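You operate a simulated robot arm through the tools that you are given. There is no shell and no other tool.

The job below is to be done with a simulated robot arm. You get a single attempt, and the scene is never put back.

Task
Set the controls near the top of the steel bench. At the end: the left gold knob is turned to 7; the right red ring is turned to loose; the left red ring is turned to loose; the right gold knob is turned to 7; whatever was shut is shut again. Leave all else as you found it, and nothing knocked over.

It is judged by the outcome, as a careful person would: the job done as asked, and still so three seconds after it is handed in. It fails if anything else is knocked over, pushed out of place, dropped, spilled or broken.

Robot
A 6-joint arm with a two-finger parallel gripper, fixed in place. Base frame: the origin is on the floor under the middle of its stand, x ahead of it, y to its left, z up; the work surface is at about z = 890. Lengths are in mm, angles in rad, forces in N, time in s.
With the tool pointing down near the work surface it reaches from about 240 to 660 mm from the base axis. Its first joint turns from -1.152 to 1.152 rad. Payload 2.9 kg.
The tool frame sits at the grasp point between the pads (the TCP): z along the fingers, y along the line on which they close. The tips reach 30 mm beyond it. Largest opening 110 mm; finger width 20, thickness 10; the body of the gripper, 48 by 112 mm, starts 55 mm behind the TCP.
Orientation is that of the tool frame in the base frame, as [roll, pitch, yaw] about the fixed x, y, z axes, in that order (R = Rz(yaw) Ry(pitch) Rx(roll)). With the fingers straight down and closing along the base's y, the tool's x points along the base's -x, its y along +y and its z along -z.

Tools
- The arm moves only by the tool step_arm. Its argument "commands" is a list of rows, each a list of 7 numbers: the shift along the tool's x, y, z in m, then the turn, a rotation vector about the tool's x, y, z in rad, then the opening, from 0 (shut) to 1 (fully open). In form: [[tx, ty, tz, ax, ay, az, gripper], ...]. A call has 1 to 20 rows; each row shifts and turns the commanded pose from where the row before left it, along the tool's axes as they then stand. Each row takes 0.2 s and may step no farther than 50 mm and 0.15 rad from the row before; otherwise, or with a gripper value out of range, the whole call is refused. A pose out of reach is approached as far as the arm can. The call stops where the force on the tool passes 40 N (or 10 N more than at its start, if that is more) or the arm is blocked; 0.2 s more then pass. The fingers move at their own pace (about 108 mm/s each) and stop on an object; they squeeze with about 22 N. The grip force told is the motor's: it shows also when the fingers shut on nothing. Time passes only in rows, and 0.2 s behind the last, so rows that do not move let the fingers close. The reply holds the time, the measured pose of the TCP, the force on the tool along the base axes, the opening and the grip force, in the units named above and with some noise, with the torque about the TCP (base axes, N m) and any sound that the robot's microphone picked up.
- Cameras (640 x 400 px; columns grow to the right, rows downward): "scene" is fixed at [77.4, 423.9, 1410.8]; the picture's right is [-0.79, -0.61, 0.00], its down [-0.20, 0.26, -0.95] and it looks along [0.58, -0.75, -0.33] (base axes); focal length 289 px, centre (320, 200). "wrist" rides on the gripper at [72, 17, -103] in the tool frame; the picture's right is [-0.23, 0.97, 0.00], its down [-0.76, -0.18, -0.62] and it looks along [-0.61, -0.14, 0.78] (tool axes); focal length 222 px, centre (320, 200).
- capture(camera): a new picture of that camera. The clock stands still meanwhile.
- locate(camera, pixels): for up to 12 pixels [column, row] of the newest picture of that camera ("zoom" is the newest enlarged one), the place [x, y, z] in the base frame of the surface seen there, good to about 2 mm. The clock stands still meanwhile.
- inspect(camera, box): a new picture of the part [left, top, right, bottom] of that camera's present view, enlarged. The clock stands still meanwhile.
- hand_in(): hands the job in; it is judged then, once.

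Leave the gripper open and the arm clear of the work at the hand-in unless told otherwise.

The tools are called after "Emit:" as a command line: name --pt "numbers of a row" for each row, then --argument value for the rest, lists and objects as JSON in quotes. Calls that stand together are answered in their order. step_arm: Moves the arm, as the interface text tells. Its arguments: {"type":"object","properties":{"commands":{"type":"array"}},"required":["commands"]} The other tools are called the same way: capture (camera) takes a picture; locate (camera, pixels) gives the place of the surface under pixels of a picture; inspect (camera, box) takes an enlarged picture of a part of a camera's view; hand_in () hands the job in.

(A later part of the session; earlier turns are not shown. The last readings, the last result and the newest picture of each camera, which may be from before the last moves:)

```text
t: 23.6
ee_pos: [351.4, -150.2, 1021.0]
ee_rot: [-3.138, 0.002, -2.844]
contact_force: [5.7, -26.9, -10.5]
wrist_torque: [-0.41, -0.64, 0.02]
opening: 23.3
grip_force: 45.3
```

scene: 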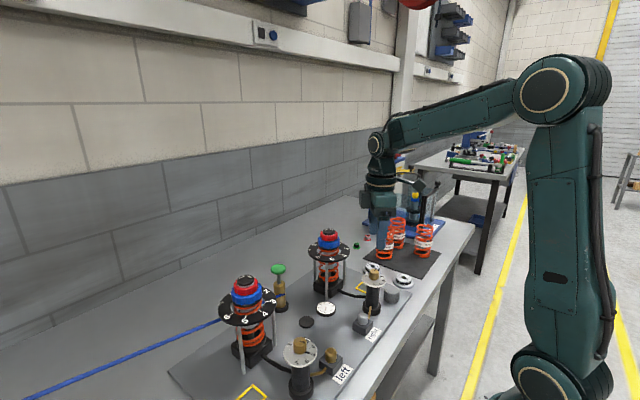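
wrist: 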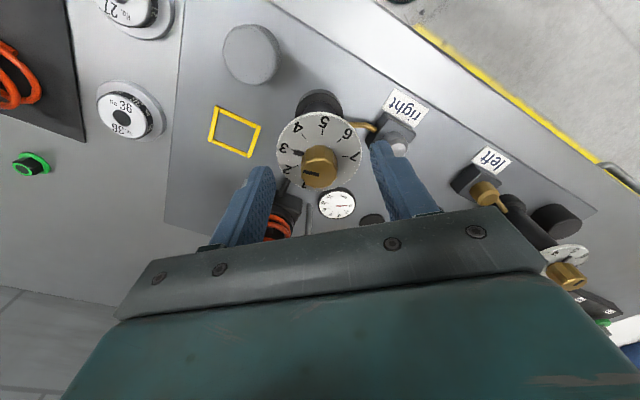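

That only dropped it slightly, so I'll shift another 1.5 mm and compare.

Emit:
step_arm --pt "0 -0.0015 0 0 0 0 0.1" --pt "0 0 0 0 0 0 0.1"

Emit:
inspect --camera "wrist" --box '[250, 90, 390, 220]'

```text
t: 24.2
ee_pos: [350.0, -150.1, 1021.3]
ee_rot: [3.141, 0.001, -2.839]
contact_force: [1.3, -15.8, -4.4]
wrist_torque: [-0.43, -0.53, -0.01]
opening: 23.4
grip_force: 45.2
```

```text
3.08 times, centred on (320, 155) of wrist
```

zoom: 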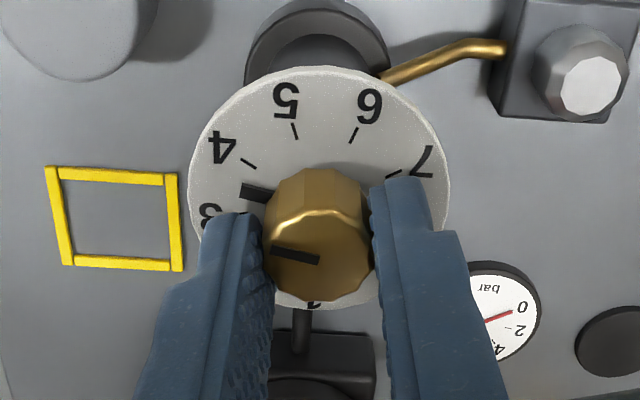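

Now down to 16 N. I'll keep turning clockwise with a small shift in each row to hold the force low.

Emit:
step_arm --pt "0 -0.001 0 0 0 0 0.1" --pt "0 -0.0006 0 0 0 0.1 0.1" --pt "0 -0.0006 0 0 0 0.1 0.1" --pt "0 -0.0006 0 0 0 0.1 0.1" --pt "0 -0.0006 0 0 0 0.1 0.1" --pt "0 0 0 0 0 0 0.1"

Emit:
inspect --camera "wrist" --box '[250, 90, 390, 220]'

```text
t: 25.5
ee_pos: [350.7, -149.0, 1022.5]
ee_rot: [3.135, -0.004, 3.056]
contact_force: [-3.6, 6.8, 5.8]
wrist_torque: [-0.06, -0.02, -0.01]
opening: 23.2
grip_force: 45.1
stopped in row 6: the force on the tool passed its limit at 42 N (the readings are from after the stop); the commanded pose is now the measured one
```

```text
3.08 times, centred on (320, 155) of wrist
```

zoom: 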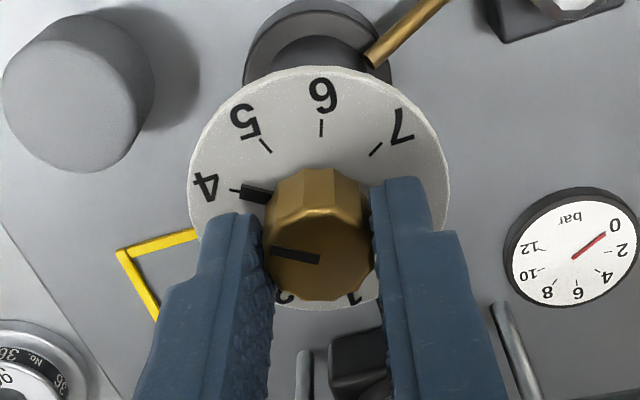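

The force limit stopped the move, and the knob pointer is now at 4. The force is low again at 7 N. I'll turn just 0.2 rad with no shift to see which way the force builds.

Emit:
step_arm --pt "0 0 0 0 0 0.1 0.1" --pt "0 0 0 0 0 0.1 0.1" --pt "0 0 0 0 0 0 0.1"

```text
t: 26.3
ee_pos: [350.9, -150.2, 1020.9]
ee_rot: [3.135, -0.005, 2.855]
contact_force: [-5.7, 13.2, 9.7]
wrist_torque: [-0.07, -0.23, 0.0]
opening: 23.2
grip_force: 45.2
```

The force now builds the other way, so I'll shift +0.7 mm along the closing line and turn 0.3 rad more.

Emit:
step_arm --pt "0 0.0007 0 0 0 0 0.1" --pt "0 0.0002 0 0 0 0.1 0.1" --pt "0 0.0002 0 0 0 0.1 0.1" --pt "0 0 0 0 0 0 0.1"

Emit:
inspect --camera "wrist" --box '[250, 90, 390, 220]'

```text
t: 27.3
ee_pos: [349.9, -151.1, 1021.2]
ee_rot: [3.136, -0.003, 2.653]
contact_force: [-9.7, 1.6, 25.4]
wrist_torque: [0.03, 0.85, -0.02]
opening: 23.4
grip_force: 44.9
```

```text
3.08 times, centred on (320, 155) of wrist
```

zoom: 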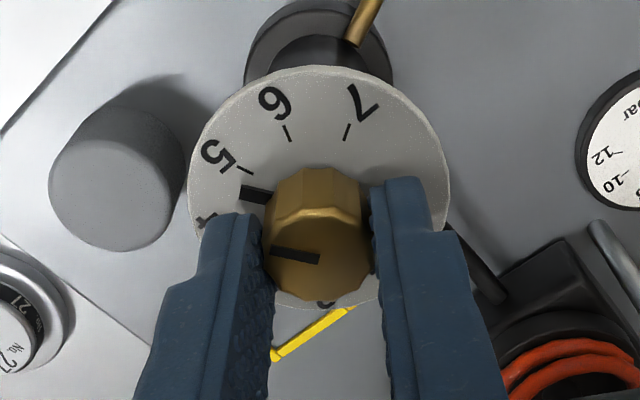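

The pointer is now at about 4.7 and the fingers are pressing down slightly (25 N upward). I'll let go to clear the forces, turn the hand back with the fingers open, then re-read the pose.

Emit:
step_arm --pt "0 0 0 0 0 0 0.35" --pt "0 0 0 0 0 0 0.6" --pt "0 0 -0.001 0 0 0 0.6" --pt "0 0 0 0 0 0 0.6"

Emit:
step_arm --pt "0 0 0 0 0 0 0.6"

Emit:
step_arm --pt "0 0 0 0 0 0 0.6"

Emit:
inspect --camera "wrist" --box '[250, 90, 390, 220]'

```text
t: 28.3
ee_pos: [352.3, -150.1, 1022.4]
ee_rot: [3.136, -0.004, 2.654]
contact_force: [0.9, 0.2, -0.4]
wrist_torque: [0.02, 0.0, 0.0]
opening: 65.9
grip_force: 0.1
```

```text
t: 28.7
ee_pos: [351.4, -150.6, 1021.5]
ee_rot: [3.136, -0.004, 2.654]
contact_force: [-0.2, 0.5, 0.7]
wrist_torque: [0.01, 0.02, -0.03]
opening: 66.2
grip_force: 0.1
```

```text
t: 29.1
ee_pos: [351.5, -149.8, 1020.9]
ee_rot: [3.135, -0.006, 2.655]
contact_force: [0.6, 0.1, -0.6]
wrist_torque: [-0.01, 0.0, 0.07]
opening: 65.7
grip_force: 0.1
```

```text
3.08 times, centred on (320, 155) of wrist
```

zoom: 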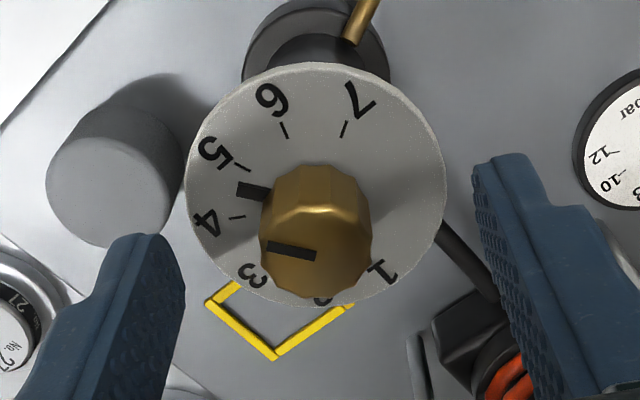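

The pointer sits at about 4.6. I'll remove the small tilt, turn the hand back counter-clockwise 1.3 rad (fingers open), and re-centre.

Emit:
step_arm --pt "0 0 0 0.0055 -0.005 0 0.6" --pt "0 0 0 0 0 -0.13 0.6" --pt "0 0 0 0 0 -0.13 0.6" --pt "0 0 0 0 0 -0.13 0.6" --pt "0 0 0 0 0 -0.13 0.6" --pt "0 0 0 0 0 -0.13 0.6" --pt "0 0 0 0 0 -0.13 0.6" --pt "0 0 0 0 0 -0.13 0.6" --pt "0 0 0 0 0 -0.13 0.6" --pt "0 0 0 0 0 -0.13 0.6" --pt "0 0 0 0 0 -0.13 0.6" --pt "0 0 0 0 0 0 0.6"

Emit:
step_arm --pt "0 0 0 0 0 0 0.6"

Emit:
step_arm --pt "0 0 0 0 0 0 0.6"

Emit:
step_arm --pt "0 0 0 0 0 0 0.6"

Emit:
inspect --camera "wrist" --box '[250, 90, 390, 220]'

```text
t: 31.7
ee_pos: [352.1, -149.9, 1022.4]
ee_rot: [-3.141, -0.001, -2.327]
contact_force: [0.7, 0.0, -0.4]
wrist_torque: [0.01, 0.03, 0.04]
opening: 66.2
grip_force: 0.1
```

```text
t: 32.1
ee_pos: [352.2, -150.4, 1022.1]
ee_rot: [-3.14, -0.003, -2.328]
contact_force: [0.4, -0.1, -0.6]
wrist_torque: [0.03, 0.02, 0.01]
opening: 65.9
grip_force: 0.1
```

```text
t: 32.5
ee_pos: [352.5, -149.8, 1021.3]
ee_rot: [3.141, -0.001, -2.328]
contact_force: [-0.4, -0.8, -0.4]
wrist_torque: [-0.01, 0.0, -0.01]
opening: 66.1
grip_force: 0.1
```

```text
t: 32.9
ee_pos: [351.8, -149.7, 1022.4]
ee_rot: [-3.141, 0.001, -2.328]
contact_force: [0.0, -0.4, -0.7]
wrist_torque: [-0.01, -0.02, 0.0]
opening: 65.8
grip_force: 0.0
```

```text
3.08 times, centred on (320, 155) of wrist
```

zoom: 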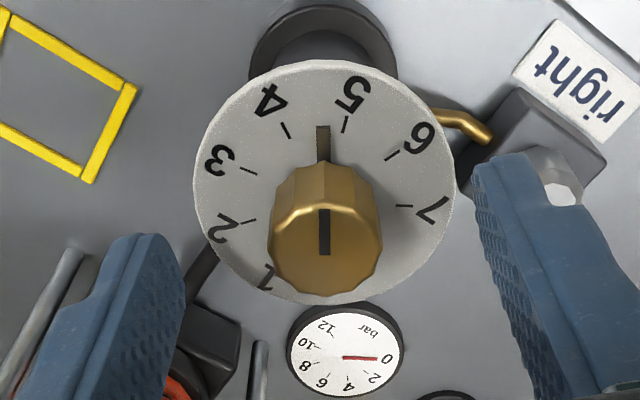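

The hand averages (352.2,-150.0,1022). I'll locate the knob's top edges in this view to centre properly.

Emit:
locate --camera "zoom" --pixels '[[325, 245], [273, 240], [378, 240], [323, 212], [322, 290], [288, 130], [345, 123], [386, 157], [396, 205], [253, 172], [256, 218], [323, 140]]'

Emit:
locate --camera "zoom" --pixels '[[194, 180], [455, 180], [325, 62], [225, 260], [435, 250], [230, 100], [420, 95], [274, 280], [325, 225], [325, 265], [295, 245], [355, 245]]'

```text
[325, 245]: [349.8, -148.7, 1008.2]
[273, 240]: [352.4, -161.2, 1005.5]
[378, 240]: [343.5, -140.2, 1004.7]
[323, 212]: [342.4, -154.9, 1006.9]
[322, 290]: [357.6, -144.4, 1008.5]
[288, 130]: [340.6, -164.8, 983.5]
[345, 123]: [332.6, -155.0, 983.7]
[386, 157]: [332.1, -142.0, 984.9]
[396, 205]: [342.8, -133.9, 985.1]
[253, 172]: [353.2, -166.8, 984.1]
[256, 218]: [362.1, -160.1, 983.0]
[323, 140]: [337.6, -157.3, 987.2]
```

```text
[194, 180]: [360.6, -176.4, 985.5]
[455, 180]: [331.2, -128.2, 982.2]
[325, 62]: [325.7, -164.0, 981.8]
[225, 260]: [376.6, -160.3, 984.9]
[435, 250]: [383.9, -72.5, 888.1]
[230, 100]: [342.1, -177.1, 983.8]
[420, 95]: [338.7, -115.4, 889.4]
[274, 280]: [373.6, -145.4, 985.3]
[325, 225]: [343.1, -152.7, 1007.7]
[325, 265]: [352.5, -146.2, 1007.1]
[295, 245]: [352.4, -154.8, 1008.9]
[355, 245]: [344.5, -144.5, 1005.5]
```

The knob centre is still about (350,-149.4), so I'll shift by tool (1.0, 1.9) mm, close on the knob and read the force.

Emit:
step_arm --pt "0.001 0.0019 0 0 0 0 0.6" --pt "0 0 0 0 0 0 0.4" --pt "0 0 0 0 0 0 0.28" --pt "0 0 0 0 0 0 0.2" --pt "0 0 0 0 0 0 0.1" --pt "0 0 0 0 0 0 0.1"

Emit:
inspect --camera "wrist" --box '[250, 90, 390, 220]'

```text
t: 34.3
ee_pos: [350.3, -149.4, 1021.0]
ee_rot: [-3.139, -0.001, -2.328]
contact_force: [3.6, -4.6, -0.4]
wrist_torque: [-0.06, -0.16, 0.0]
opening: 23.1
grip_force: 44.8
```

```text
3.08 times, centred on (320, 155) of wrist
```

zoom: 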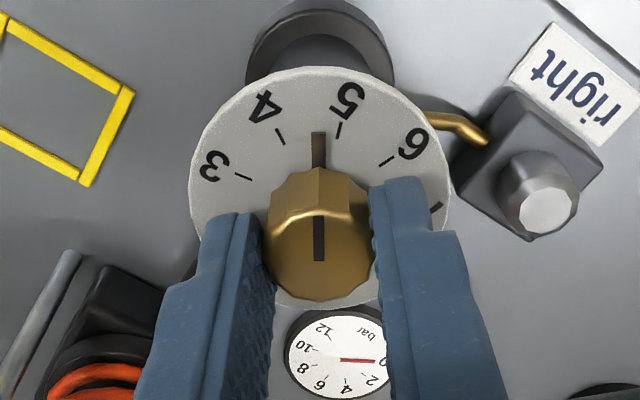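

Held again with a small -5.8 N along the closing line. I'll shift -0.5 mm and turn 0.3 rad clockwise.

Emit:
step_arm --pt "0 -0.0005 0 0 0 0 0.1" --pt "0 0 0 0 0 0.1 0.1" --pt "0 0 0 0 0 0.1 0.1" --pt "0 0 0 0 0 0.1 0.1" --pt "0 0 0 0 0 0 0.1"

```text
t: 35.5
ee_pos: [351.0, -149.2, 1021.1]
ee_rot: [-3.141, 0.0, -2.627]
contact_force: [10.5, 8.8, 3.8]
wrist_torque: [-0.23, 0.62, -0.01]
opening: 23.2
grip_force: 44.7
```

Now the force is about -13 N along the tool's x. I'll shift -1 mm in tool x and turn another 0.3 rad.

Emit:
step_arm --pt "-0.001 0.0 0 0 0 0 0.1" --pt "0 0 0 0 0 0.1 0.1" --pt "0 0 0 0 0 0.1 0.1" --pt "0 0 0 0 0 0.1 0.1" --pt "0 0 0 0 0 0 0.1"

```text
t: 36.7
ee_pos: [351.1, -148.7, 1021.5]
ee_rot: [-3.141, -0.003, -2.931]
contact_force: [2.7, 2.1, -14.0]
wrist_torque: [0.1, -0.81, 0.01]
opening: 23.2
grip_force: 45.1
```

Forces are small, apart from a -14 N pull in z. I'll lower 0.7 mm and turn 0.4 rad more.

Emit:
step_arm --pt "0 0.0 0.0007 0 0 0 0.1" --pt "0 0 0 0 0 0.1 0.1" --pt "0 0 0 0 0 0.1 0.1" --pt "0 0 0 0 0 0.1 0.1" --pt "0 0 0 0 0 0 0.1"

Emit:
inspect --camera "wrist" --box '[250, 90, 390, 220]'

```text
t: 37.9
ee_pos: [351.3, -150.6, 1021.3]
ee_rot: [-3.14, 0.0, 3.053]
contact_force: [-1.1, -1.7, 3.8]
wrist_torque: [0.14, 1.27, -0.02]
opening: 23.1
grip_force: 45.6
```

```text
3.08 times, centred on (320, 155) of wrist
```

zoom: 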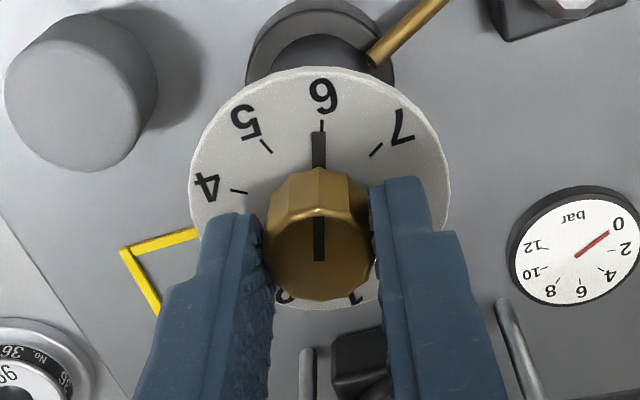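

The pointer is at 6. It needs 0.7 rad more to reach 7, so I'll turn 0.4 now.

Emit:
step_arm --pt "0 0 0 0 0 0.1 0.1" --pt "0 0 0 0 0 0.1 0.1" --pt "0 0 0 0 0 0.1 0.1" --pt "0 0 0 0 0 0.1 0.1" --pt "0 0 0 0 0 0 0.1"

```text
t: 39.1
ee_pos: [350.5, -150.1, 1022.4]
ee_rot: [-3.14, 0.002, 2.649]
contact_force: [-11.6, -16.6, 18.7]
wrist_torque: [0.19, 1.25, 0.01]
opening: 23.4
grip_force: 45.4
```

I'll relieve the force (-20 N along closing, +19 N up) with small shifts and turn the remaining 0.29 rad.

Emit:
step_arm --pt "0 -0.0013 -0.001 0 0 0 0.1" --pt "0 0 0 0 0 0.1 0.1" --pt "0 0 0 0 0 0.1 0.1" --pt "0 0 0 0 0 0.09 0.1" --pt "0 0 0 0 0 0 0.1"

Emit:
inspect --camera "wrist" --box '[250, 90, 390, 220]'

```text
t: 40.3
ee_pos: [350.9, -150.7, 1021.5]
ee_rot: [-3.14, -0.002, 2.363]
contact_force: [-2.5, -12.2, -16.4]
wrist_torque: [-1.0, -0.91, 0.02]
opening: 23.3
grip_force: 45.5
```

```text
3.08 times, centred on (320, 155) of wrist
```

zoom: 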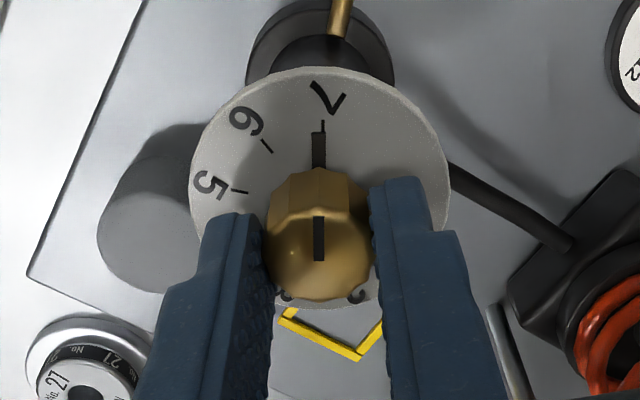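

The pointer is almost on 7, with the tick about 3° to the right. I'll turn 0.05 rad more and check.

Emit:
step_arm --pt "0 -0.0005 0.0007 0 0 0.05 0.1" --pt "0 0 0 0 0 0 0.1"

Emit:
inspect --camera "wrist" --box '[290, 100, 350, 180]'

```text
t: 40.9
ee_pos: [351.2, -150.3, 1021.1]
ee_rot: [-3.141, -0.002, 2.317]
contact_force: [3.9, -8.8, -4.7]
wrist_torque: [0.79, 0.81, 0.05]
opening: 23.2
grip_force: 45.2
```

```text
5.00 times, centred on (320, 140) of wrist
```

zoom: 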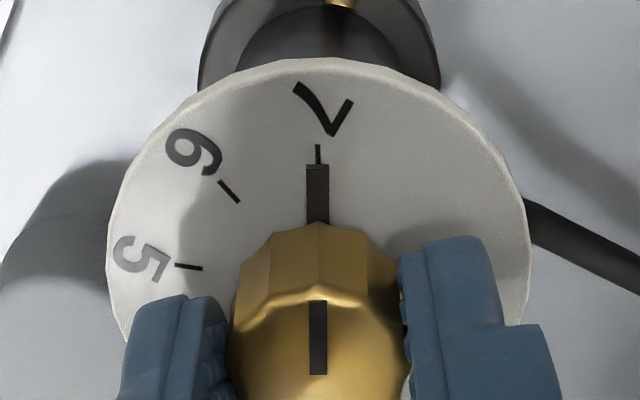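

The pointer lines up with the tick at 7 (both at column 318). I'll open the fingers and rise.

Emit:
step_arm --pt "0 0 0 0 0 0 0.3" --pt "0 0 0 0 0 0 0.6" --pt "0 0 0 0 0 0 0.6" --pt "0 0 -0.03 0 0 0 0.6" --pt "0 0 -0.035 0 0 0 0.6" --pt "0 0 -0.035 0 0 0 0.6" --pt "0 0 0 0 0 0 0.6"

Emit:
capture --camera "wrist"

Emit:
inspect --camera "wrist" --box '[280, 70, 360, 140]'

```text
t: 42.5
ee_pos: [350.2, -150.1, 1123.5]
ee_rot: [-3.141, 0.0, 2.315]
contact_force: [0.3, -0.3, -0.4]
wrist_torque: [0.04, 0.0, -0.02]
opening: 65.9
grip_force: 0.1
```

```text
taken
```

wrist: 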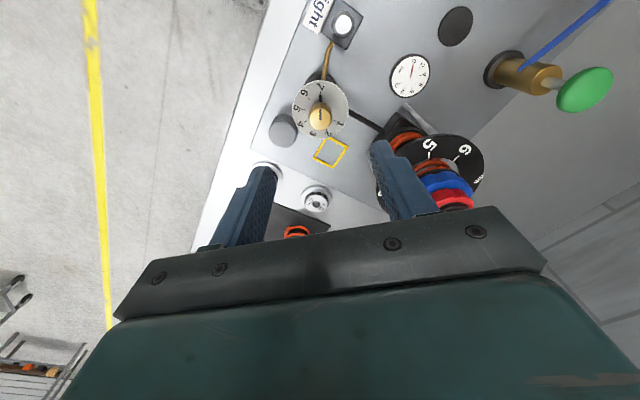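

```text
5.71 times, centred on (320, 105) of wrist
```

zoom: 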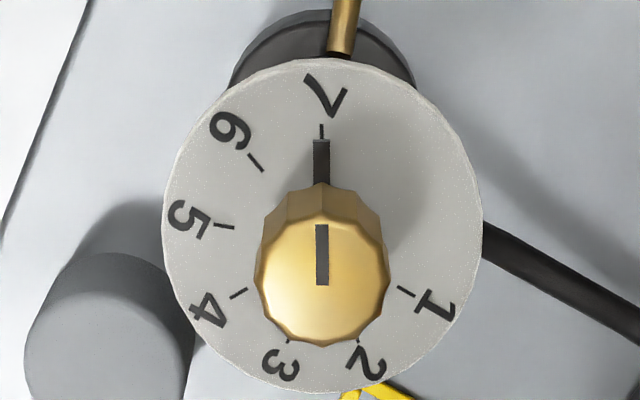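

Right knob confirmed at 7. Now I'll move across to the left knob at (350,131), staying at z ~1120, then turn the hand counter-clockwise to yaw ≈ 3.84 for a new grip.

Emit:
step_arm --pt "0.03447 0.0317 0 0 0 0 0.6" --pt "0.03447 0.0317 0 0 0 0 0.6" --pt "0.03447 0.0317 0 0 0 0 0.6" --pt "0.03447 0.0317 0 0 0 0 0.6" --pt "0.03447 0.0317 0 0 0 0 0.6" --pt "0.03447 0.0317 0 0 0 0 0.6" --pt "0 0 0 0 0 -0.139 0.6" --pt "0 0 0 0 0 -0.139 0.6" --pt "0 0 0 0 0 -0.139 0.6" --pt "0 0 0 0 0 -0.139 0.6" --pt "0 0 0 0 0 -0.139 0.6" --pt "0 0 0 0 0 -0.139 0.6" --pt "0 0 0 0 0 -0.139 0.6" --pt "0 0 0 0 0 -0.139 0.6" --pt "0 0 0 0 0 -0.139 0.6" --pt "0 0 0 0 0 -0.139 0.6" --pt "0 0 0 0 0 -0.139 0.6" --pt "0 0 0 0 0 0 0.6"

Emit:
step_arm --pt "0 0 0 0 0 0 0.6"

Emit:
step_arm --pt "0 0 0 0 0 0 0.6"

Emit:
step_arm --pt "0 0 0 0 0 0 0.6"

Emit:
capture --camera "wrist"

Emit:
capture --camera "scene"

```text
t: 46.3
ee_pos: [350.1, 131.0, 1122.8]
ee_rot: [3.141, -0.001, -2.439]
contact_force: [1.0, -0.1, 0.1]
wrist_torque: [-0.02, -0.01, 0.01]
opening: 66.0
grip_force: 0.1
```

```text
t: 46.7
ee_pos: [350.2, 130.9, 1122.7]
ee_rot: [-3.141, -0.002, -2.439]
contact_force: [0.5, -0.1, -1.1]
wrist_torque: [-0.03, 0.01, -0.02]
opening: 66.0
grip_force: 0.0
```

```text
t: 47.1
ee_pos: [351.2, 130.7, 1122.3]
ee_rot: [-3.141, -0.001, -2.44]
contact_force: [0.1, 0.3, -1.4]
wrist_torque: [0.03, 0.01, 0.06]
opening: 66.3
grip_force: 0.2
```

```text
t: 47.5
ee_pos: [350.0, 131.2, 1122.1]
ee_rot: [-3.141, 0.0, -2.439]
contact_force: [0.3, -1.0, 0.3]
wrist_torque: [-0.01, -0.02, 0.0]
opening: 65.8
grip_force: 0.1
```

```text
taken
```

wrist: 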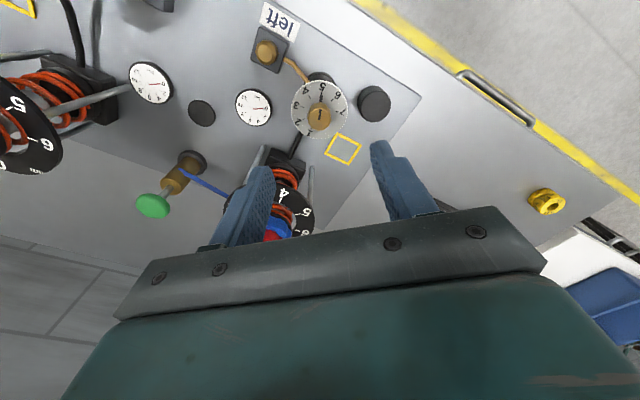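

```text
taken
```

scene: 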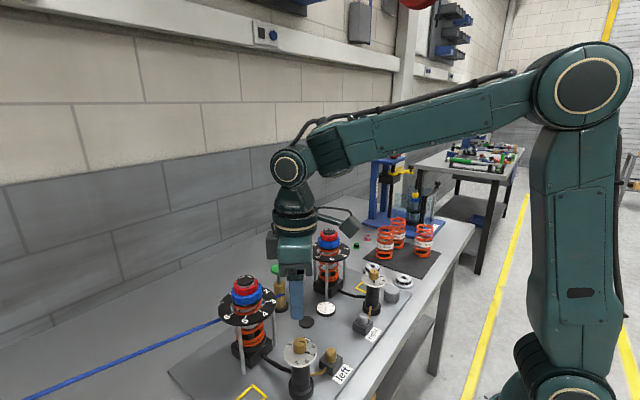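

The left dial is at about (319,110) in the wrist view. I'll enlarge and locate to refine its centre.

Emit:
inspect --camera "wrist" --box '[270, 60, 370, 160]'

```text
4.00 times, centred on (320, 110) of wrist
```

zoom: 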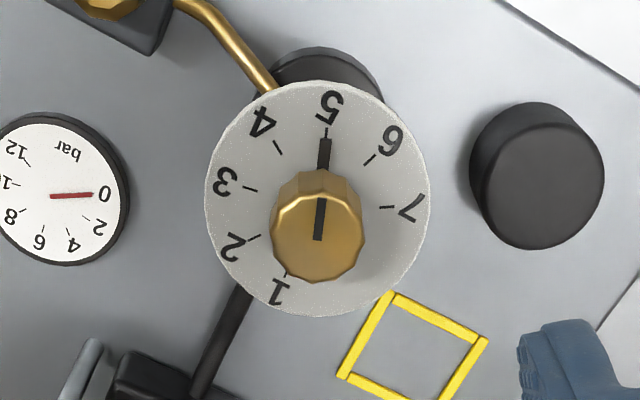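

Emit:
locate --camera "zoom" --pixels '[[318, 240], [275, 235], [361, 235], [318, 200], [318, 278], [325, 140], [278, 147], [372, 160], [387, 207], [250, 188], [254, 238], [286, 276]]'

Emit:
locate --camera "zoom" --pixels '[[206, 200], [429, 200], [318, 83], [318, 315], [240, 115], [395, 115], [240, 285], [395, 285], [318, 180]]'

```text
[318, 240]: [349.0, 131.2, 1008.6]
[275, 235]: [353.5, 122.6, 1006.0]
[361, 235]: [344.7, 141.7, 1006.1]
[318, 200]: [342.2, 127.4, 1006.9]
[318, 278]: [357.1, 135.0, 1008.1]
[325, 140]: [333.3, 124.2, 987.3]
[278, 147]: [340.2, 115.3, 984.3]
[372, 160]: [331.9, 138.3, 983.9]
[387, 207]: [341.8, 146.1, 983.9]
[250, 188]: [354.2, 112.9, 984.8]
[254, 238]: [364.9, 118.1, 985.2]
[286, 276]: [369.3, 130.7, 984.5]
```

```text
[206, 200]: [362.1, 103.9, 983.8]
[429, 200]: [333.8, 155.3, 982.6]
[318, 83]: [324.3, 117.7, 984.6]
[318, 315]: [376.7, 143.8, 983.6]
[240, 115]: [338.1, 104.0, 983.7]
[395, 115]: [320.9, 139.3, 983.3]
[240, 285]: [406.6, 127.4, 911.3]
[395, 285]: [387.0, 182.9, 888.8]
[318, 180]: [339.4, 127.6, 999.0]
```

Knob centre is about (350.3,130.8), matching the hand at (350.4,131.0). I'll lower straight down to z ~1021.

Emit:
step_arm --pt "0 0 0.03 0 0 0 0.6" --pt "0 0 0.03 0 0 0 0.6" --pt "0 0 0.028 0 0 0 0.6" --pt "0 0 0.0135 0 0 0 0.6" --pt "0 0 0 0 0 0 0.6"

Emit:
step_arm --pt "0 0 0 0 0 0 0.4" --pt "0 0 0 0 0 0 0.28" --pt "0 0 0 0 0 0 0.2" --pt "0 0 0 0 0 0 0.1" --pt "0 0 0 0 0 0 0.1"

Emit:
inspect --camera "wrist" --box '[250, 90, 390, 220]'

```text
t: 48.7
ee_pos: [349.7, 130.2, 1020.5]
ee_rot: [3.141, -0.001, -2.44]
contact_force: [0.8, 0.1, 0.2]
wrist_torque: [0.01, -0.01, 0.0]
opening: 66.0
grip_force: 0.0
```

```text
t: 49.9
ee_pos: [350.3, 130.2, 1022.0]
ee_rot: [-3.141, 0.0, -2.442]
contact_force: [3.9, -5.0, -2.7]
wrist_torque: [0.21, 0.07, 0.02]
opening: 23.5
grip_force: 45.1
```

```text
3.08 times, centred on (320, 155) of wrist
```

zoom: 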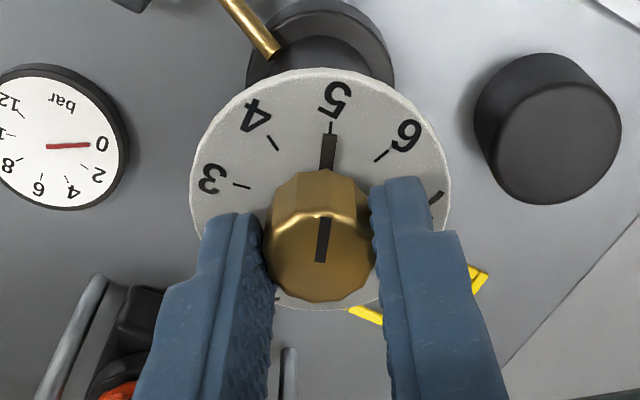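

The left knob is held, still at 5. I'll shift -0.5 mm to ease the -6 N and turn 0.3 rad clockwise.

Emit:
step_arm --pt "0 -0.0005 0 0 0 0 0.1" --pt "0 0 0 0 0 0.1 0.1" --pt "0 0 0 0 0 0.1 0.1" --pt "0 0 0 0 0 0.1 0.1" --pt "0 0 0 0 0 0 0.1"

```text
t: 51.1
ee_pos: [350.1, 130.8, 1020.9]
ee_rot: [3.142, 0.001, -2.741]
contact_force: [-5.8, 1.0, 32.6]
wrist_torque: [-0.46, 0.5, 0.04]
opening: 23.4
grip_force: 45.2
```

The upward force is 33 N, so I'll raise 0.9 mm and re-read before going on.

Emit:
step_arm --pt "0 0 -0.0009 0 0 0 0.1" --pt "0 0 0 0 0 0 0.1"

Emit:
inspect --camera "wrist" --box '[250, 90, 390, 220]'

```text
t: 51.7
ee_pos: [350.6, 129.4, 1020.9]
ee_rot: [3.14, 0.002, -2.739]
contact_force: [-6.7, 6.9, 18.3]
wrist_torque: [0.33, -1.06, 0.01]
opening: 23.3
grip_force: 45.4
```

```text
3.08 times, centred on (320, 155) of wrist
```

zoom: 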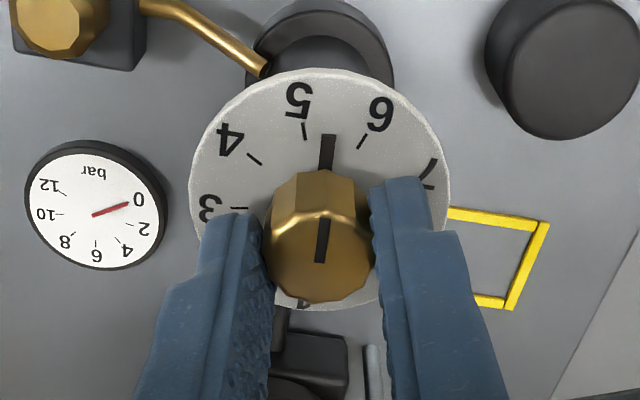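

The pointer is between 5 and 6. I'll raise 0.5 mm, shift +0.4 mm and turn 0.3 rad more.

Emit:
step_arm --pt "0 0.0004 -0.0005 0 0 0 0.1" --pt "0 0 0 0 0 0.1 0.1" --pt "0 0 0 0 0 0.1 0.1" --pt "0 0 0 0 0 0.1 0.1" --pt "0 0 0 0 0 0 0.1"

```text
t: 52.9
ee_pos: [349.6, 129.8, 1022.9]
ee_rot: [-3.141, -0.003, -3.042]
contact_force: [2.5, -1.7, 15.4]
wrist_torque: [0.16, 0.94, -0.01]
opening: 23.3
grip_force: 44.7
```

Forces are fine. I'll raise 0.4 mm and turn another 0.4 rad.

Emit:
step_arm --pt "0 0 -0.0004 0 0 0 0.1" --pt "0 0 0 0 0 0.1 0.1" --pt "0 0 0 0 0 0.1 0.1" --pt "0 0 0 0 0 0.1 0.1" --pt "0 0 0 0 0 0.1 0.1" --pt "0 0 0 0 0 0 0.1"

Emit:
inspect --camera "wrist" --box '[250, 90, 390, 220]'

```text
t: 54.3
ee_pos: [349.7, 130.4, 1021.8]
ee_rot: [-3.141, 0.001, 2.839]
contact_force: [8.4, -11.8, 2.8]
wrist_torque: [-0.16, -0.82, -0.03]
opening: 23.4
grip_force: 45.6
```

```text
3.08 times, centred on (320, 155) of wrist
```

zoom: 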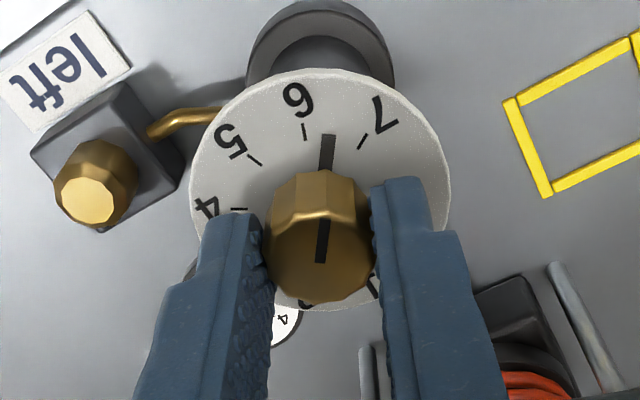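

The pointer is at about 6.4. I'll relieve a little and turn the remaining 0.39 rad.

Emit:
step_arm --pt "-0.0004 -0.0005 0 0 0 0 0.1" --pt "0 0 0 0 0 0.1 0.1" --pt "0 0 0 0 0 0.1 0.1" --pt "0 0 0 0 0 0.1 0.1" --pt "0 0 0 0 0 0.09 0.1" --pt "0 0 0 0 0 0 0.1"

Emit:
inspect --camera "wrist" --box '[290, 100, 350, 180]'

```text
t: 55.7
ee_pos: [350.7, 130.2, 1020.9]
ee_rot: [-3.141, -0.002, 2.452]
contact_force: [7.5, -3.1, -0.2]
wrist_torque: [0.31, -0.27, -0.02]
opening: 23.4
grip_force: 44.6
```

```text
5.00 times, centred on (320, 140) of wrist
```

zoom: 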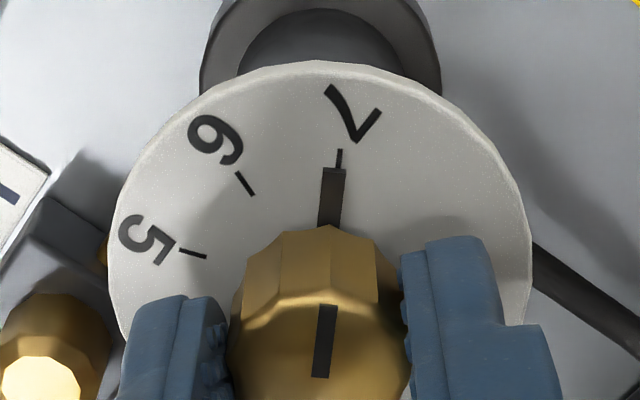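

The pointer is just short of the 7 tick (column 335 against 339, about 2°). I'll turn 0.035 rad more.

Emit:
step_arm --pt "0 0 0 0 0 0.035 0.1" --pt "0 0 0 0 0 0 0.1"

Emit:
inspect --camera "wrist" --box '[290, 100, 350, 180]'

```text
t: 56.3
ee_pos: [350.7, 128.9, 1021.5]
ee_rot: [-3.14, -0.001, 2.42]
contact_force: [7.1, 1.9, -12.0]
wrist_torque: [0.22, -0.56, 0.13]
opening: 23.2
grip_force: 44.8
```

```text
5.00 times, centred on (320, 140) of wrist
```

zoom: 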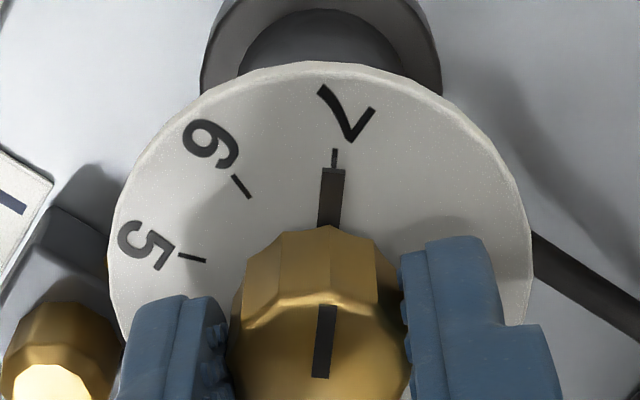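

The pointer and the 7 tick are aligned (both at about column 335). I'll release and rise.

Emit:
step_arm --pt "0 0 0 0 0 0 0.3" --pt "0 0 0 0 0 0 0.6" --pt "0 0 0 0 0 0 0.6" --pt "0 0 -0.03 0 0 0 0.6" --pt "0 0 -0.035 0 0 0 0.6" --pt "0 0 -0.035 0 0 0 0.6" --pt "0 0 0 0 0 0 0.6"

Emit:
capture --camera "wrist"

Emit:
inspect --camera "wrist" --box '[280, 70, 360, 140]'

```text
t: 57.9
ee_pos: [350.5, 130.5, 1122.7]
ee_rot: [-3.14, 0.001, 2.418]
contact_force: [-0.5, 0.1, 0.1]
wrist_torque: [0.0, -0.01, 0.0]
opening: 65.9
grip_force: 0.0
```

```text
taken
```

wrist: 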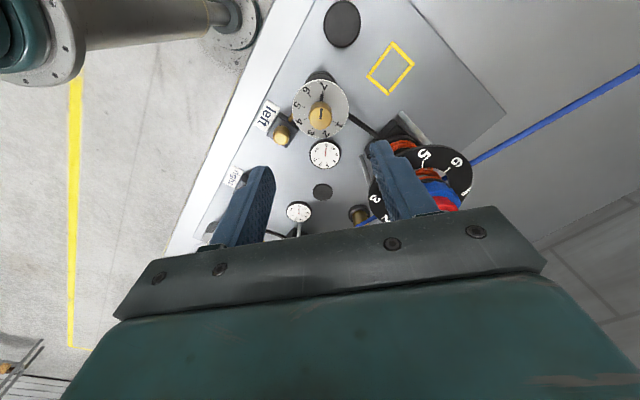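

```text
5.71 times, centred on (320, 105) of wrist
```

zoom: 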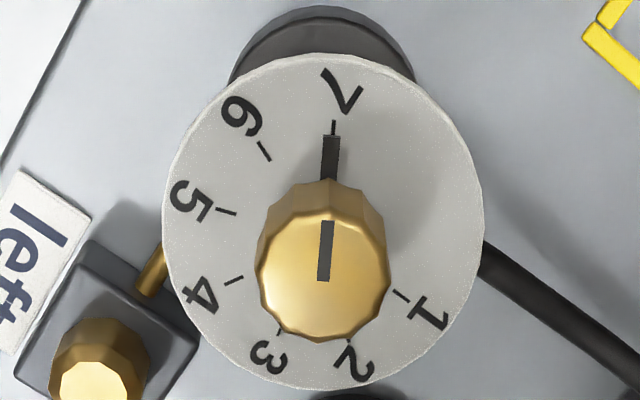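

The left knob is confirmed at 7. Last is the left red ring at about (490,131). I'll rise to z ~1190 first, then move above it and set the yaw.

Emit:
step_arm --pt "0 0 -0.034 0 0 0 0.7" --pt "0 0 -0.034 0 0 0 0.7" --pt "-0.0261 0.0232 0 0 0 0 0.7" --pt "-0.0261 0.0232 0 0 0 0 0.7" --pt "-0.0261 0.0232 0 0 0 0 0.7" --pt "-0.0261 0.0232 0 0 0 0 0.7" --pt "0 0 0 0 0 0.062 0.7" --pt "0 0 0 0 0 0 0.7"

Emit:
step_arm --pt "0 0 0 0 0 0 0.7"

Emit:
step_arm --pt "0 0 0 0 0 0 0.7"

Emit:
step_arm --pt "0 0 0 0 0 0 0.7"

Emit:
capture --camera "wrist"

Emit:
inspect --camera "wrist" --box '[265, 40, 375, 160]'

```text
t: 59.7
ee_pos: [488.8, 131.7, 1189.0]
ee_rot: [-3.139, 0.0, 2.354]
contact_force: [-0.2, 0.6, -0.2]
wrist_torque: [-0.02, 0.01, -0.02]
opening: 77.0
grip_force: 0.0
```

```text
t: 60.1
ee_pos: [489.9, 130.3, 1188.8]
ee_rot: [-3.14, -0.002, 2.355]
contact_force: [0.2, 0.0, 0.1]
wrist_torque: [0.02, 0.02, 0.02]
opening: 77.1
grip_force: 0.0
```

```text
t: 60.5
ee_pos: [488.9, 131.7, 1189.0]
ee_rot: [-3.14, 0.0, 2.357]
contact_force: [-0.5, 0.2, -0.6]
wrist_torque: [0.0, -0.01, 0.0]
opening: 77.1
grip_force: 0.1
```

```text
t: 60.9
ee_pos: [489.3, 132.1, 1190.0]
ee_rot: [-3.14, 0.0, 2.356]
contact_force: [-0.3, -0.3, 1.0]
wrist_torque: [-0.01, 0.01, -0.01]
opening: 77.1
grip_force: 0.2
```

```text
taken
```

wrist: 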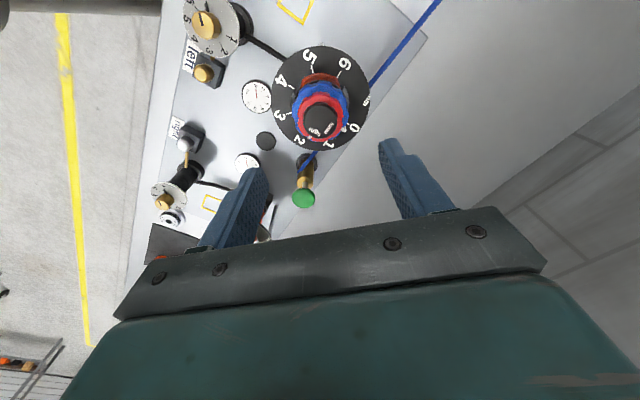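

```text
3.33 times, centred on (320, 100) of wrist
```

zoom: 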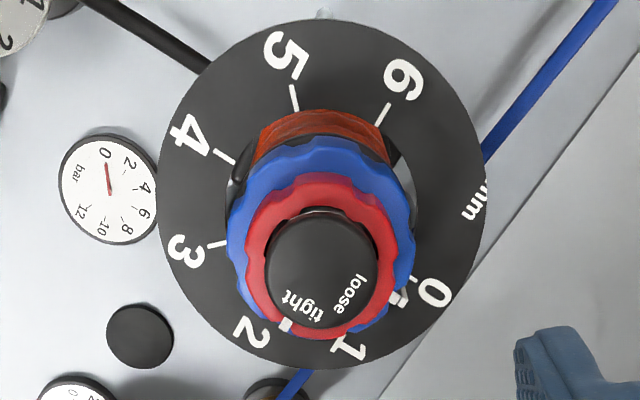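

The left strut's top is centred at about (320,117), and the blue hose runs near it. I'll locate the strut's ticks, its marks and the hose height.

Emit:
locate --camera "zoom" --pixels '[[413, 279], [338, 336], [271, 320], [217, 244], [225, 157], [294, 98], [383, 112], [395, 298], [286, 325], [320, 265], [298, 300], [345, 293]]'

Emit:
locate --camera "zoom" --pixels '[[540, 90], [500, 140], [298, 380], [268, 265], [374, 265], [320, 215], [322, 318], [318, 192], [250, 245], [388, 235]]'

```text
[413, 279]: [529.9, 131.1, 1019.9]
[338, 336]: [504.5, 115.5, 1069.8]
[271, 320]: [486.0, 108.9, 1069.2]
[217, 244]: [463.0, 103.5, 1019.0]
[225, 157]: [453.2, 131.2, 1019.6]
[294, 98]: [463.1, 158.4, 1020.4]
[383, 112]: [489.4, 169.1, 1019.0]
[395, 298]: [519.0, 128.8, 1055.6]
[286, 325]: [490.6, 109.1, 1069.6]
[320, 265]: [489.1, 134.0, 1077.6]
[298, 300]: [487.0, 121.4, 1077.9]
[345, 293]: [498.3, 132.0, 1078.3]
```

```text
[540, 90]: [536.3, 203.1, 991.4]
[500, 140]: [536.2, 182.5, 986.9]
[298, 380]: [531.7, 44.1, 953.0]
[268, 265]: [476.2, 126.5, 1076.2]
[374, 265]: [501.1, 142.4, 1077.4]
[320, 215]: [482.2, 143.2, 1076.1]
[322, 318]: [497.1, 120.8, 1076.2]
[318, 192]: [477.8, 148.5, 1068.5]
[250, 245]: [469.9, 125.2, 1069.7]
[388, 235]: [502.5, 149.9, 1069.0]
```

Axis is about (490.3,131.2), the red mark is at -90° ("tight"), and the hose is low at z ~987, clear of the fingers. I'll make a small shift and lower to z ~1090.5.

Emit:
step_arm --pt "-0.0008 0.0003 0.03 0 0 0 0.7" --pt "0 0 0.03 0 0 0 0.7" --pt "0 0 0.025 0 0 0 0.7" --pt "0 0 0.0137 0 0 0 0.7" --pt "0 0 0 0 0 0 0.7"

Emit:
inspect --camera "scene" --box '[190, 220, 310, 320]'

Emit:
inspect --camera "wrist" --box '[240, 70, 400, 200]'

```text
t: 62.1
ee_pos: [489.6, 130.8, 1091.5]
ee_rot: [-3.14, 0.001, 2.356]
contact_force: [0.2, 0.2, -0.4]
wrist_torque: [0.02, -0.02, 0.01]
opening: 77.0
grip_force: 0.0
```

```text
4.00 times, centred on (250, 270) of scene
```

zoom: 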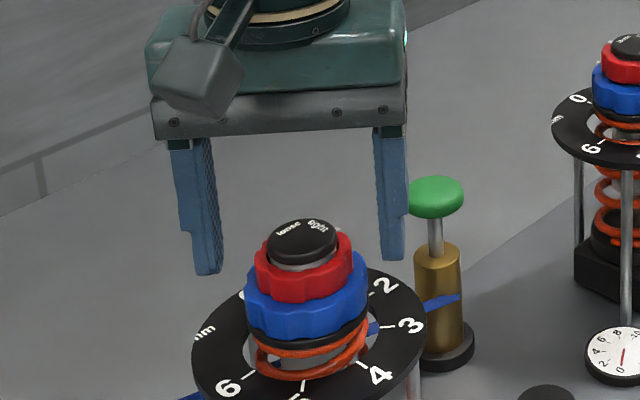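

```text
3.08 times, centred on (320, 135) of wrist
```

zoom: 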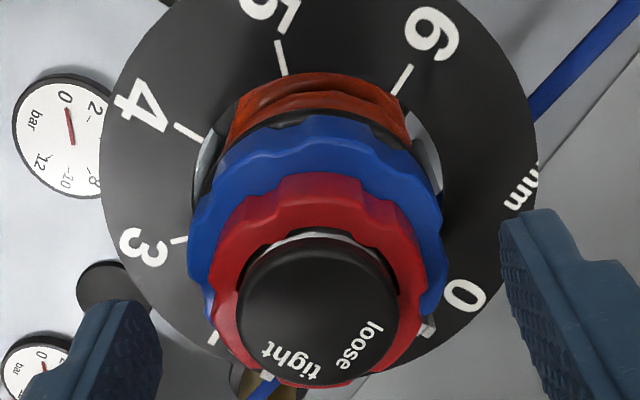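

The fingers straddle the left red ring. I'll close onto it.

Emit:
step_arm --pt "0 0 0 0 0 0 0.55" --pt "0 0 0 0 0 0 0.48" --pt "0 0 0 0 0 0 0.42" --pt "0 0 0 0 0 0 0.35" --pt "0 0 0 0 0 0 0.3" --pt "0 0 0 0 0 0 0.3"

Emit:
inspect --camera "wrist" --box '[240, 70, 400, 200]'

```text
t: 63.5
ee_pos: [490.2, 129.4, 1091.9]
ee_rot: [-3.141, 0.0, 2.355]
contact_force: [-5.8, -6.0, -0.7]
wrist_torque: [0.05, 0.05, -0.01]
opening: 45.8
grip_force: 45.0
```

```text
3.08 times, centred on (320, 135) of wrist
```

zoom: 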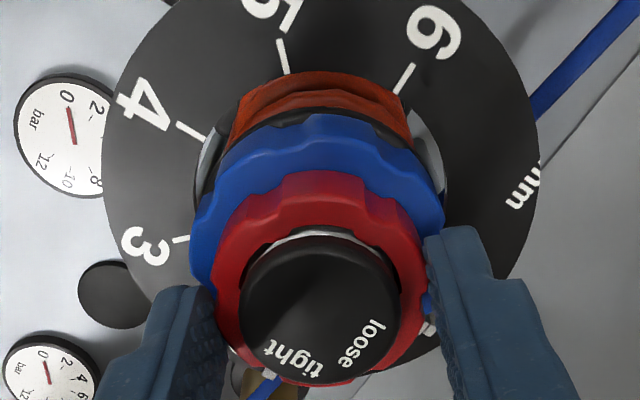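

Held at 45.8 mm. I'll ease -0.6 mm along the closing line and turn counter-clockwise 0.3 rad.

Emit:
step_arm --pt "0 -0.0006 0 0 0 0 0.3" --pt "0 0 0 0 0 -0.1 0.3" --pt "0 0 0 0 0 -0.1 0.3" --pt "0 0 0 0 0 -0.1 0.3" --pt "0 0 0 0 0 0 0.3"

Emit:
inspect --camera "wrist" --box '[240, 70, 400, 200]'

```text
t: 64.7
ee_pos: [490.3, 129.1, 1091.0]
ee_rot: [-3.141, 0.003, 2.658]
contact_force: [-0.2, 3.6, 4.6]
wrist_torque: [-0.08, 0.0, 0.0]
opening: 45.5
grip_force: 45.1
```

```text
3.08 times, centred on (320, 135) of wrist
```

zoom: 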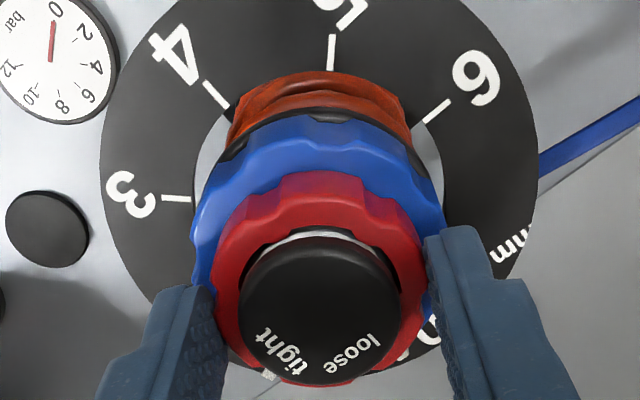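

The ring turns with the fingers and forces are near zero. I'll turn 0.4 rad more.

Emit:
step_arm --pt "0 0 0 0 0 -0.1 0.3" --pt "0 0 0 0 0 -0.1 0.3" --pt "0 0 0 0 0 -0.1 0.3" --pt "0 0 0 0 0 -0.1 0.3" --pt "0 0 0 0 0 0 0.3"

```text
t: 65.9
ee_pos: [489.9, 130.1, 1091.0]
ee_rot: [3.141, 0.0, 3.059]
contact_force: [-0.6, 9.3, 8.5]
wrist_torque: [0.51, -0.21, -0.03]
opening: 45.8
grip_force: 45.0
```

Forces are small. I'll shift +0.5 mm and turn another 0.4 rad.

Emit:
step_arm --pt "0 0.0005 -0.0003 0 0 0 0.3" --pt "0 0 0 0 0 -0.1 0.3" --pt "0 0 0 0 0 -0.1 0.3" --pt "0 0 0 0 0 -0.1 0.3" --pt "0 0 0 0 0 -0.1 0.3" --pt "0 0 0 0 0 0 0.3"

Emit:
inspect --camera "wrist" --box '[240, 70, 400, 200]'

```text
t: 67.3
ee_pos: [490.8, 130.0, 1091.4]
ee_rot: [3.141, 0.0, -2.828]
contact_force: [5.5, 5.6, 6.8]
wrist_torque: [0.25, 0.37, -0.01]
opening: 45.6
grip_force: 45.3
```

```text
3.08 times, centred on (320, 135) of wrist
```

zoom: 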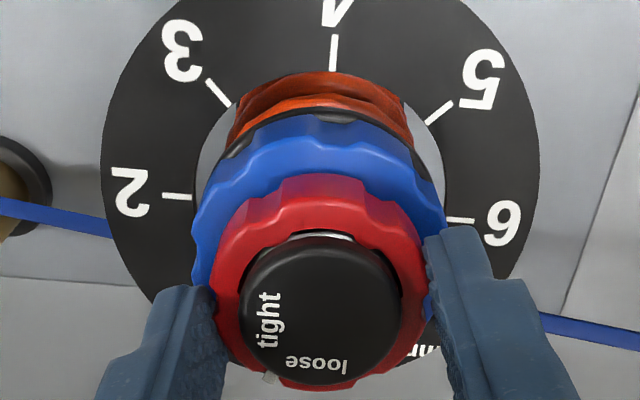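

63° turned. I'll go 0.3 rad further and check torque.

Emit:
step_arm --pt "0 0 0 0 0 -0.1 0.3" --pt "0 0 0 0 0 -0.1 0.3" --pt "0 0 0 0 0 -0.1 0.3" --pt "0 0 0 0 0 0 0.3"

```text
t: 68.3
ee_pos: [489.9, 130.5, 1091.9]
ee_rot: [-3.14, -0.003, -2.524]
contact_force: [-1.4, 8.3, 4.4]
wrist_torque: [0.16, -0.25, 0.03]
opening: 45.5
grip_force: 44.2
```

Forces are low and the stop isn't reached yet. The last part is 0.17 rad.

Emit:
step_arm --pt "0 0.0003 0 0 0 -0.09 0.3" --pt "0 0 0 0 0 -0.08 0.3" --pt "0 0 0 0 0 0 0.3"

Emit:
inspect --camera "wrist" --box '[240, 70, 400, 200]'

Emit:
inspect --camera "scene" --box '[215, 260, 285, 310]'

```text
t: 69.1
ee_pos: [490.6, 130.4, 1090.1]
ee_rot: [3.14, 0.0, -2.359]
contact_force: [4.5, 10.4, 6.4]
wrist_torque: [0.12, 0.39, -0.54]
opening: 45.6
grip_force: 44.7
```

```text
3.08 times, centred on (320, 135) of wrist
```

zoom: 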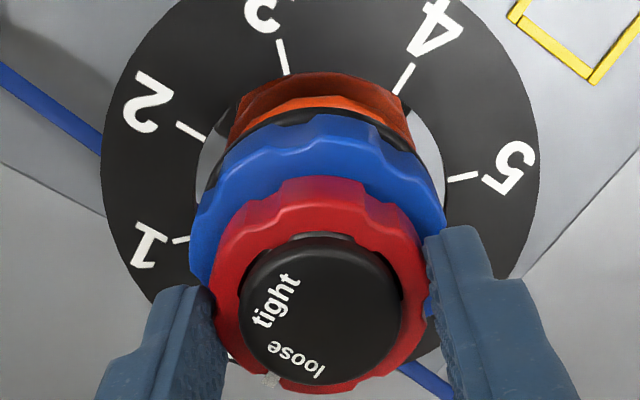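

```text
8.00 times, centred on (250, 285) of scene
```

zoom: 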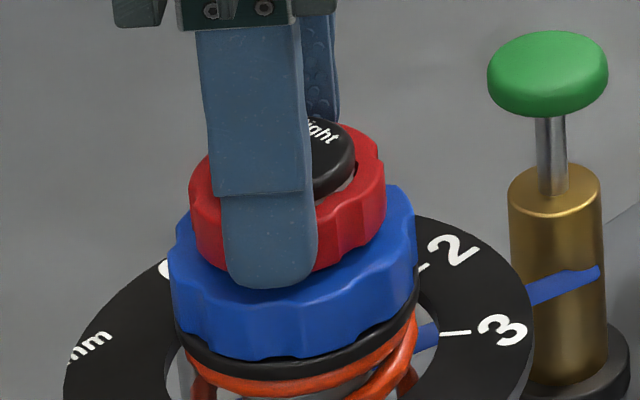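

The torque of -0.54 N·m shows the ring is at its loose stop. I'll release and rise.

Emit:
step_arm --pt "0 0 0 0 0 0 0.5" --pt "0 0 0 0 0 0 0.7" --pt "0 0 0 0 0 0 0.7" --pt "0 0 -0.03 0 0 0 0.7" --pt "0 0 -0.035 0 0 0 0.7" --pt "0 0 -0.035 0 0 0 0.7" --pt "0 0 0 0 0 0 0.7"

Emit:
capture --camera "wrist"

Emit:
inspect --camera "wrist" --box '[290, 80, 350, 155]'

Emit:
locate --camera "zoom" --pixels '[[264, 312], [245, 316], [320, 225], [290, 278], [272, 203]]'

```text
t: 70.7
ee_pos: [490.4, 129.9, 1189.0]
ee_rot: [-3.141, -0.001, -2.357]
contact_force: [-0.3, -0.3, 0.7]
wrist_torque: [-0.02, -0.01, 0.01]
opening: 76.8
grip_force: 0.0
```

```text
taken
```

wrist: 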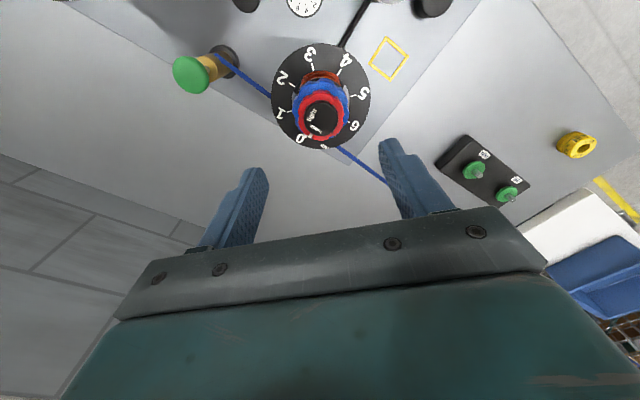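

```text
5.33 times, centred on (320, 118) of wrist
```

zoom: 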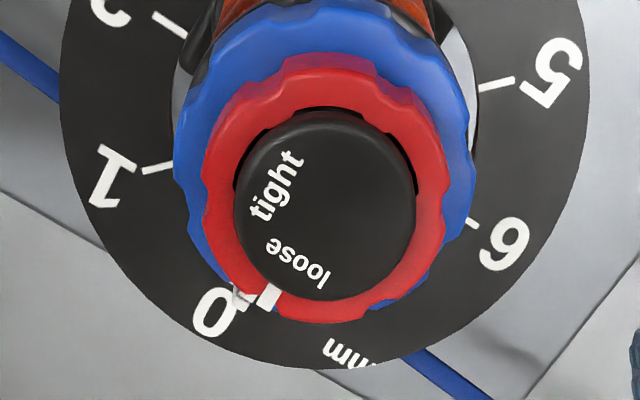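

```text
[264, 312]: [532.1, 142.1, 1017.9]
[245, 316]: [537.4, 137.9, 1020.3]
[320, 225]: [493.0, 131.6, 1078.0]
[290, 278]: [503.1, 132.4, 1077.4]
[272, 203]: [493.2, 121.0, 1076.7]
```

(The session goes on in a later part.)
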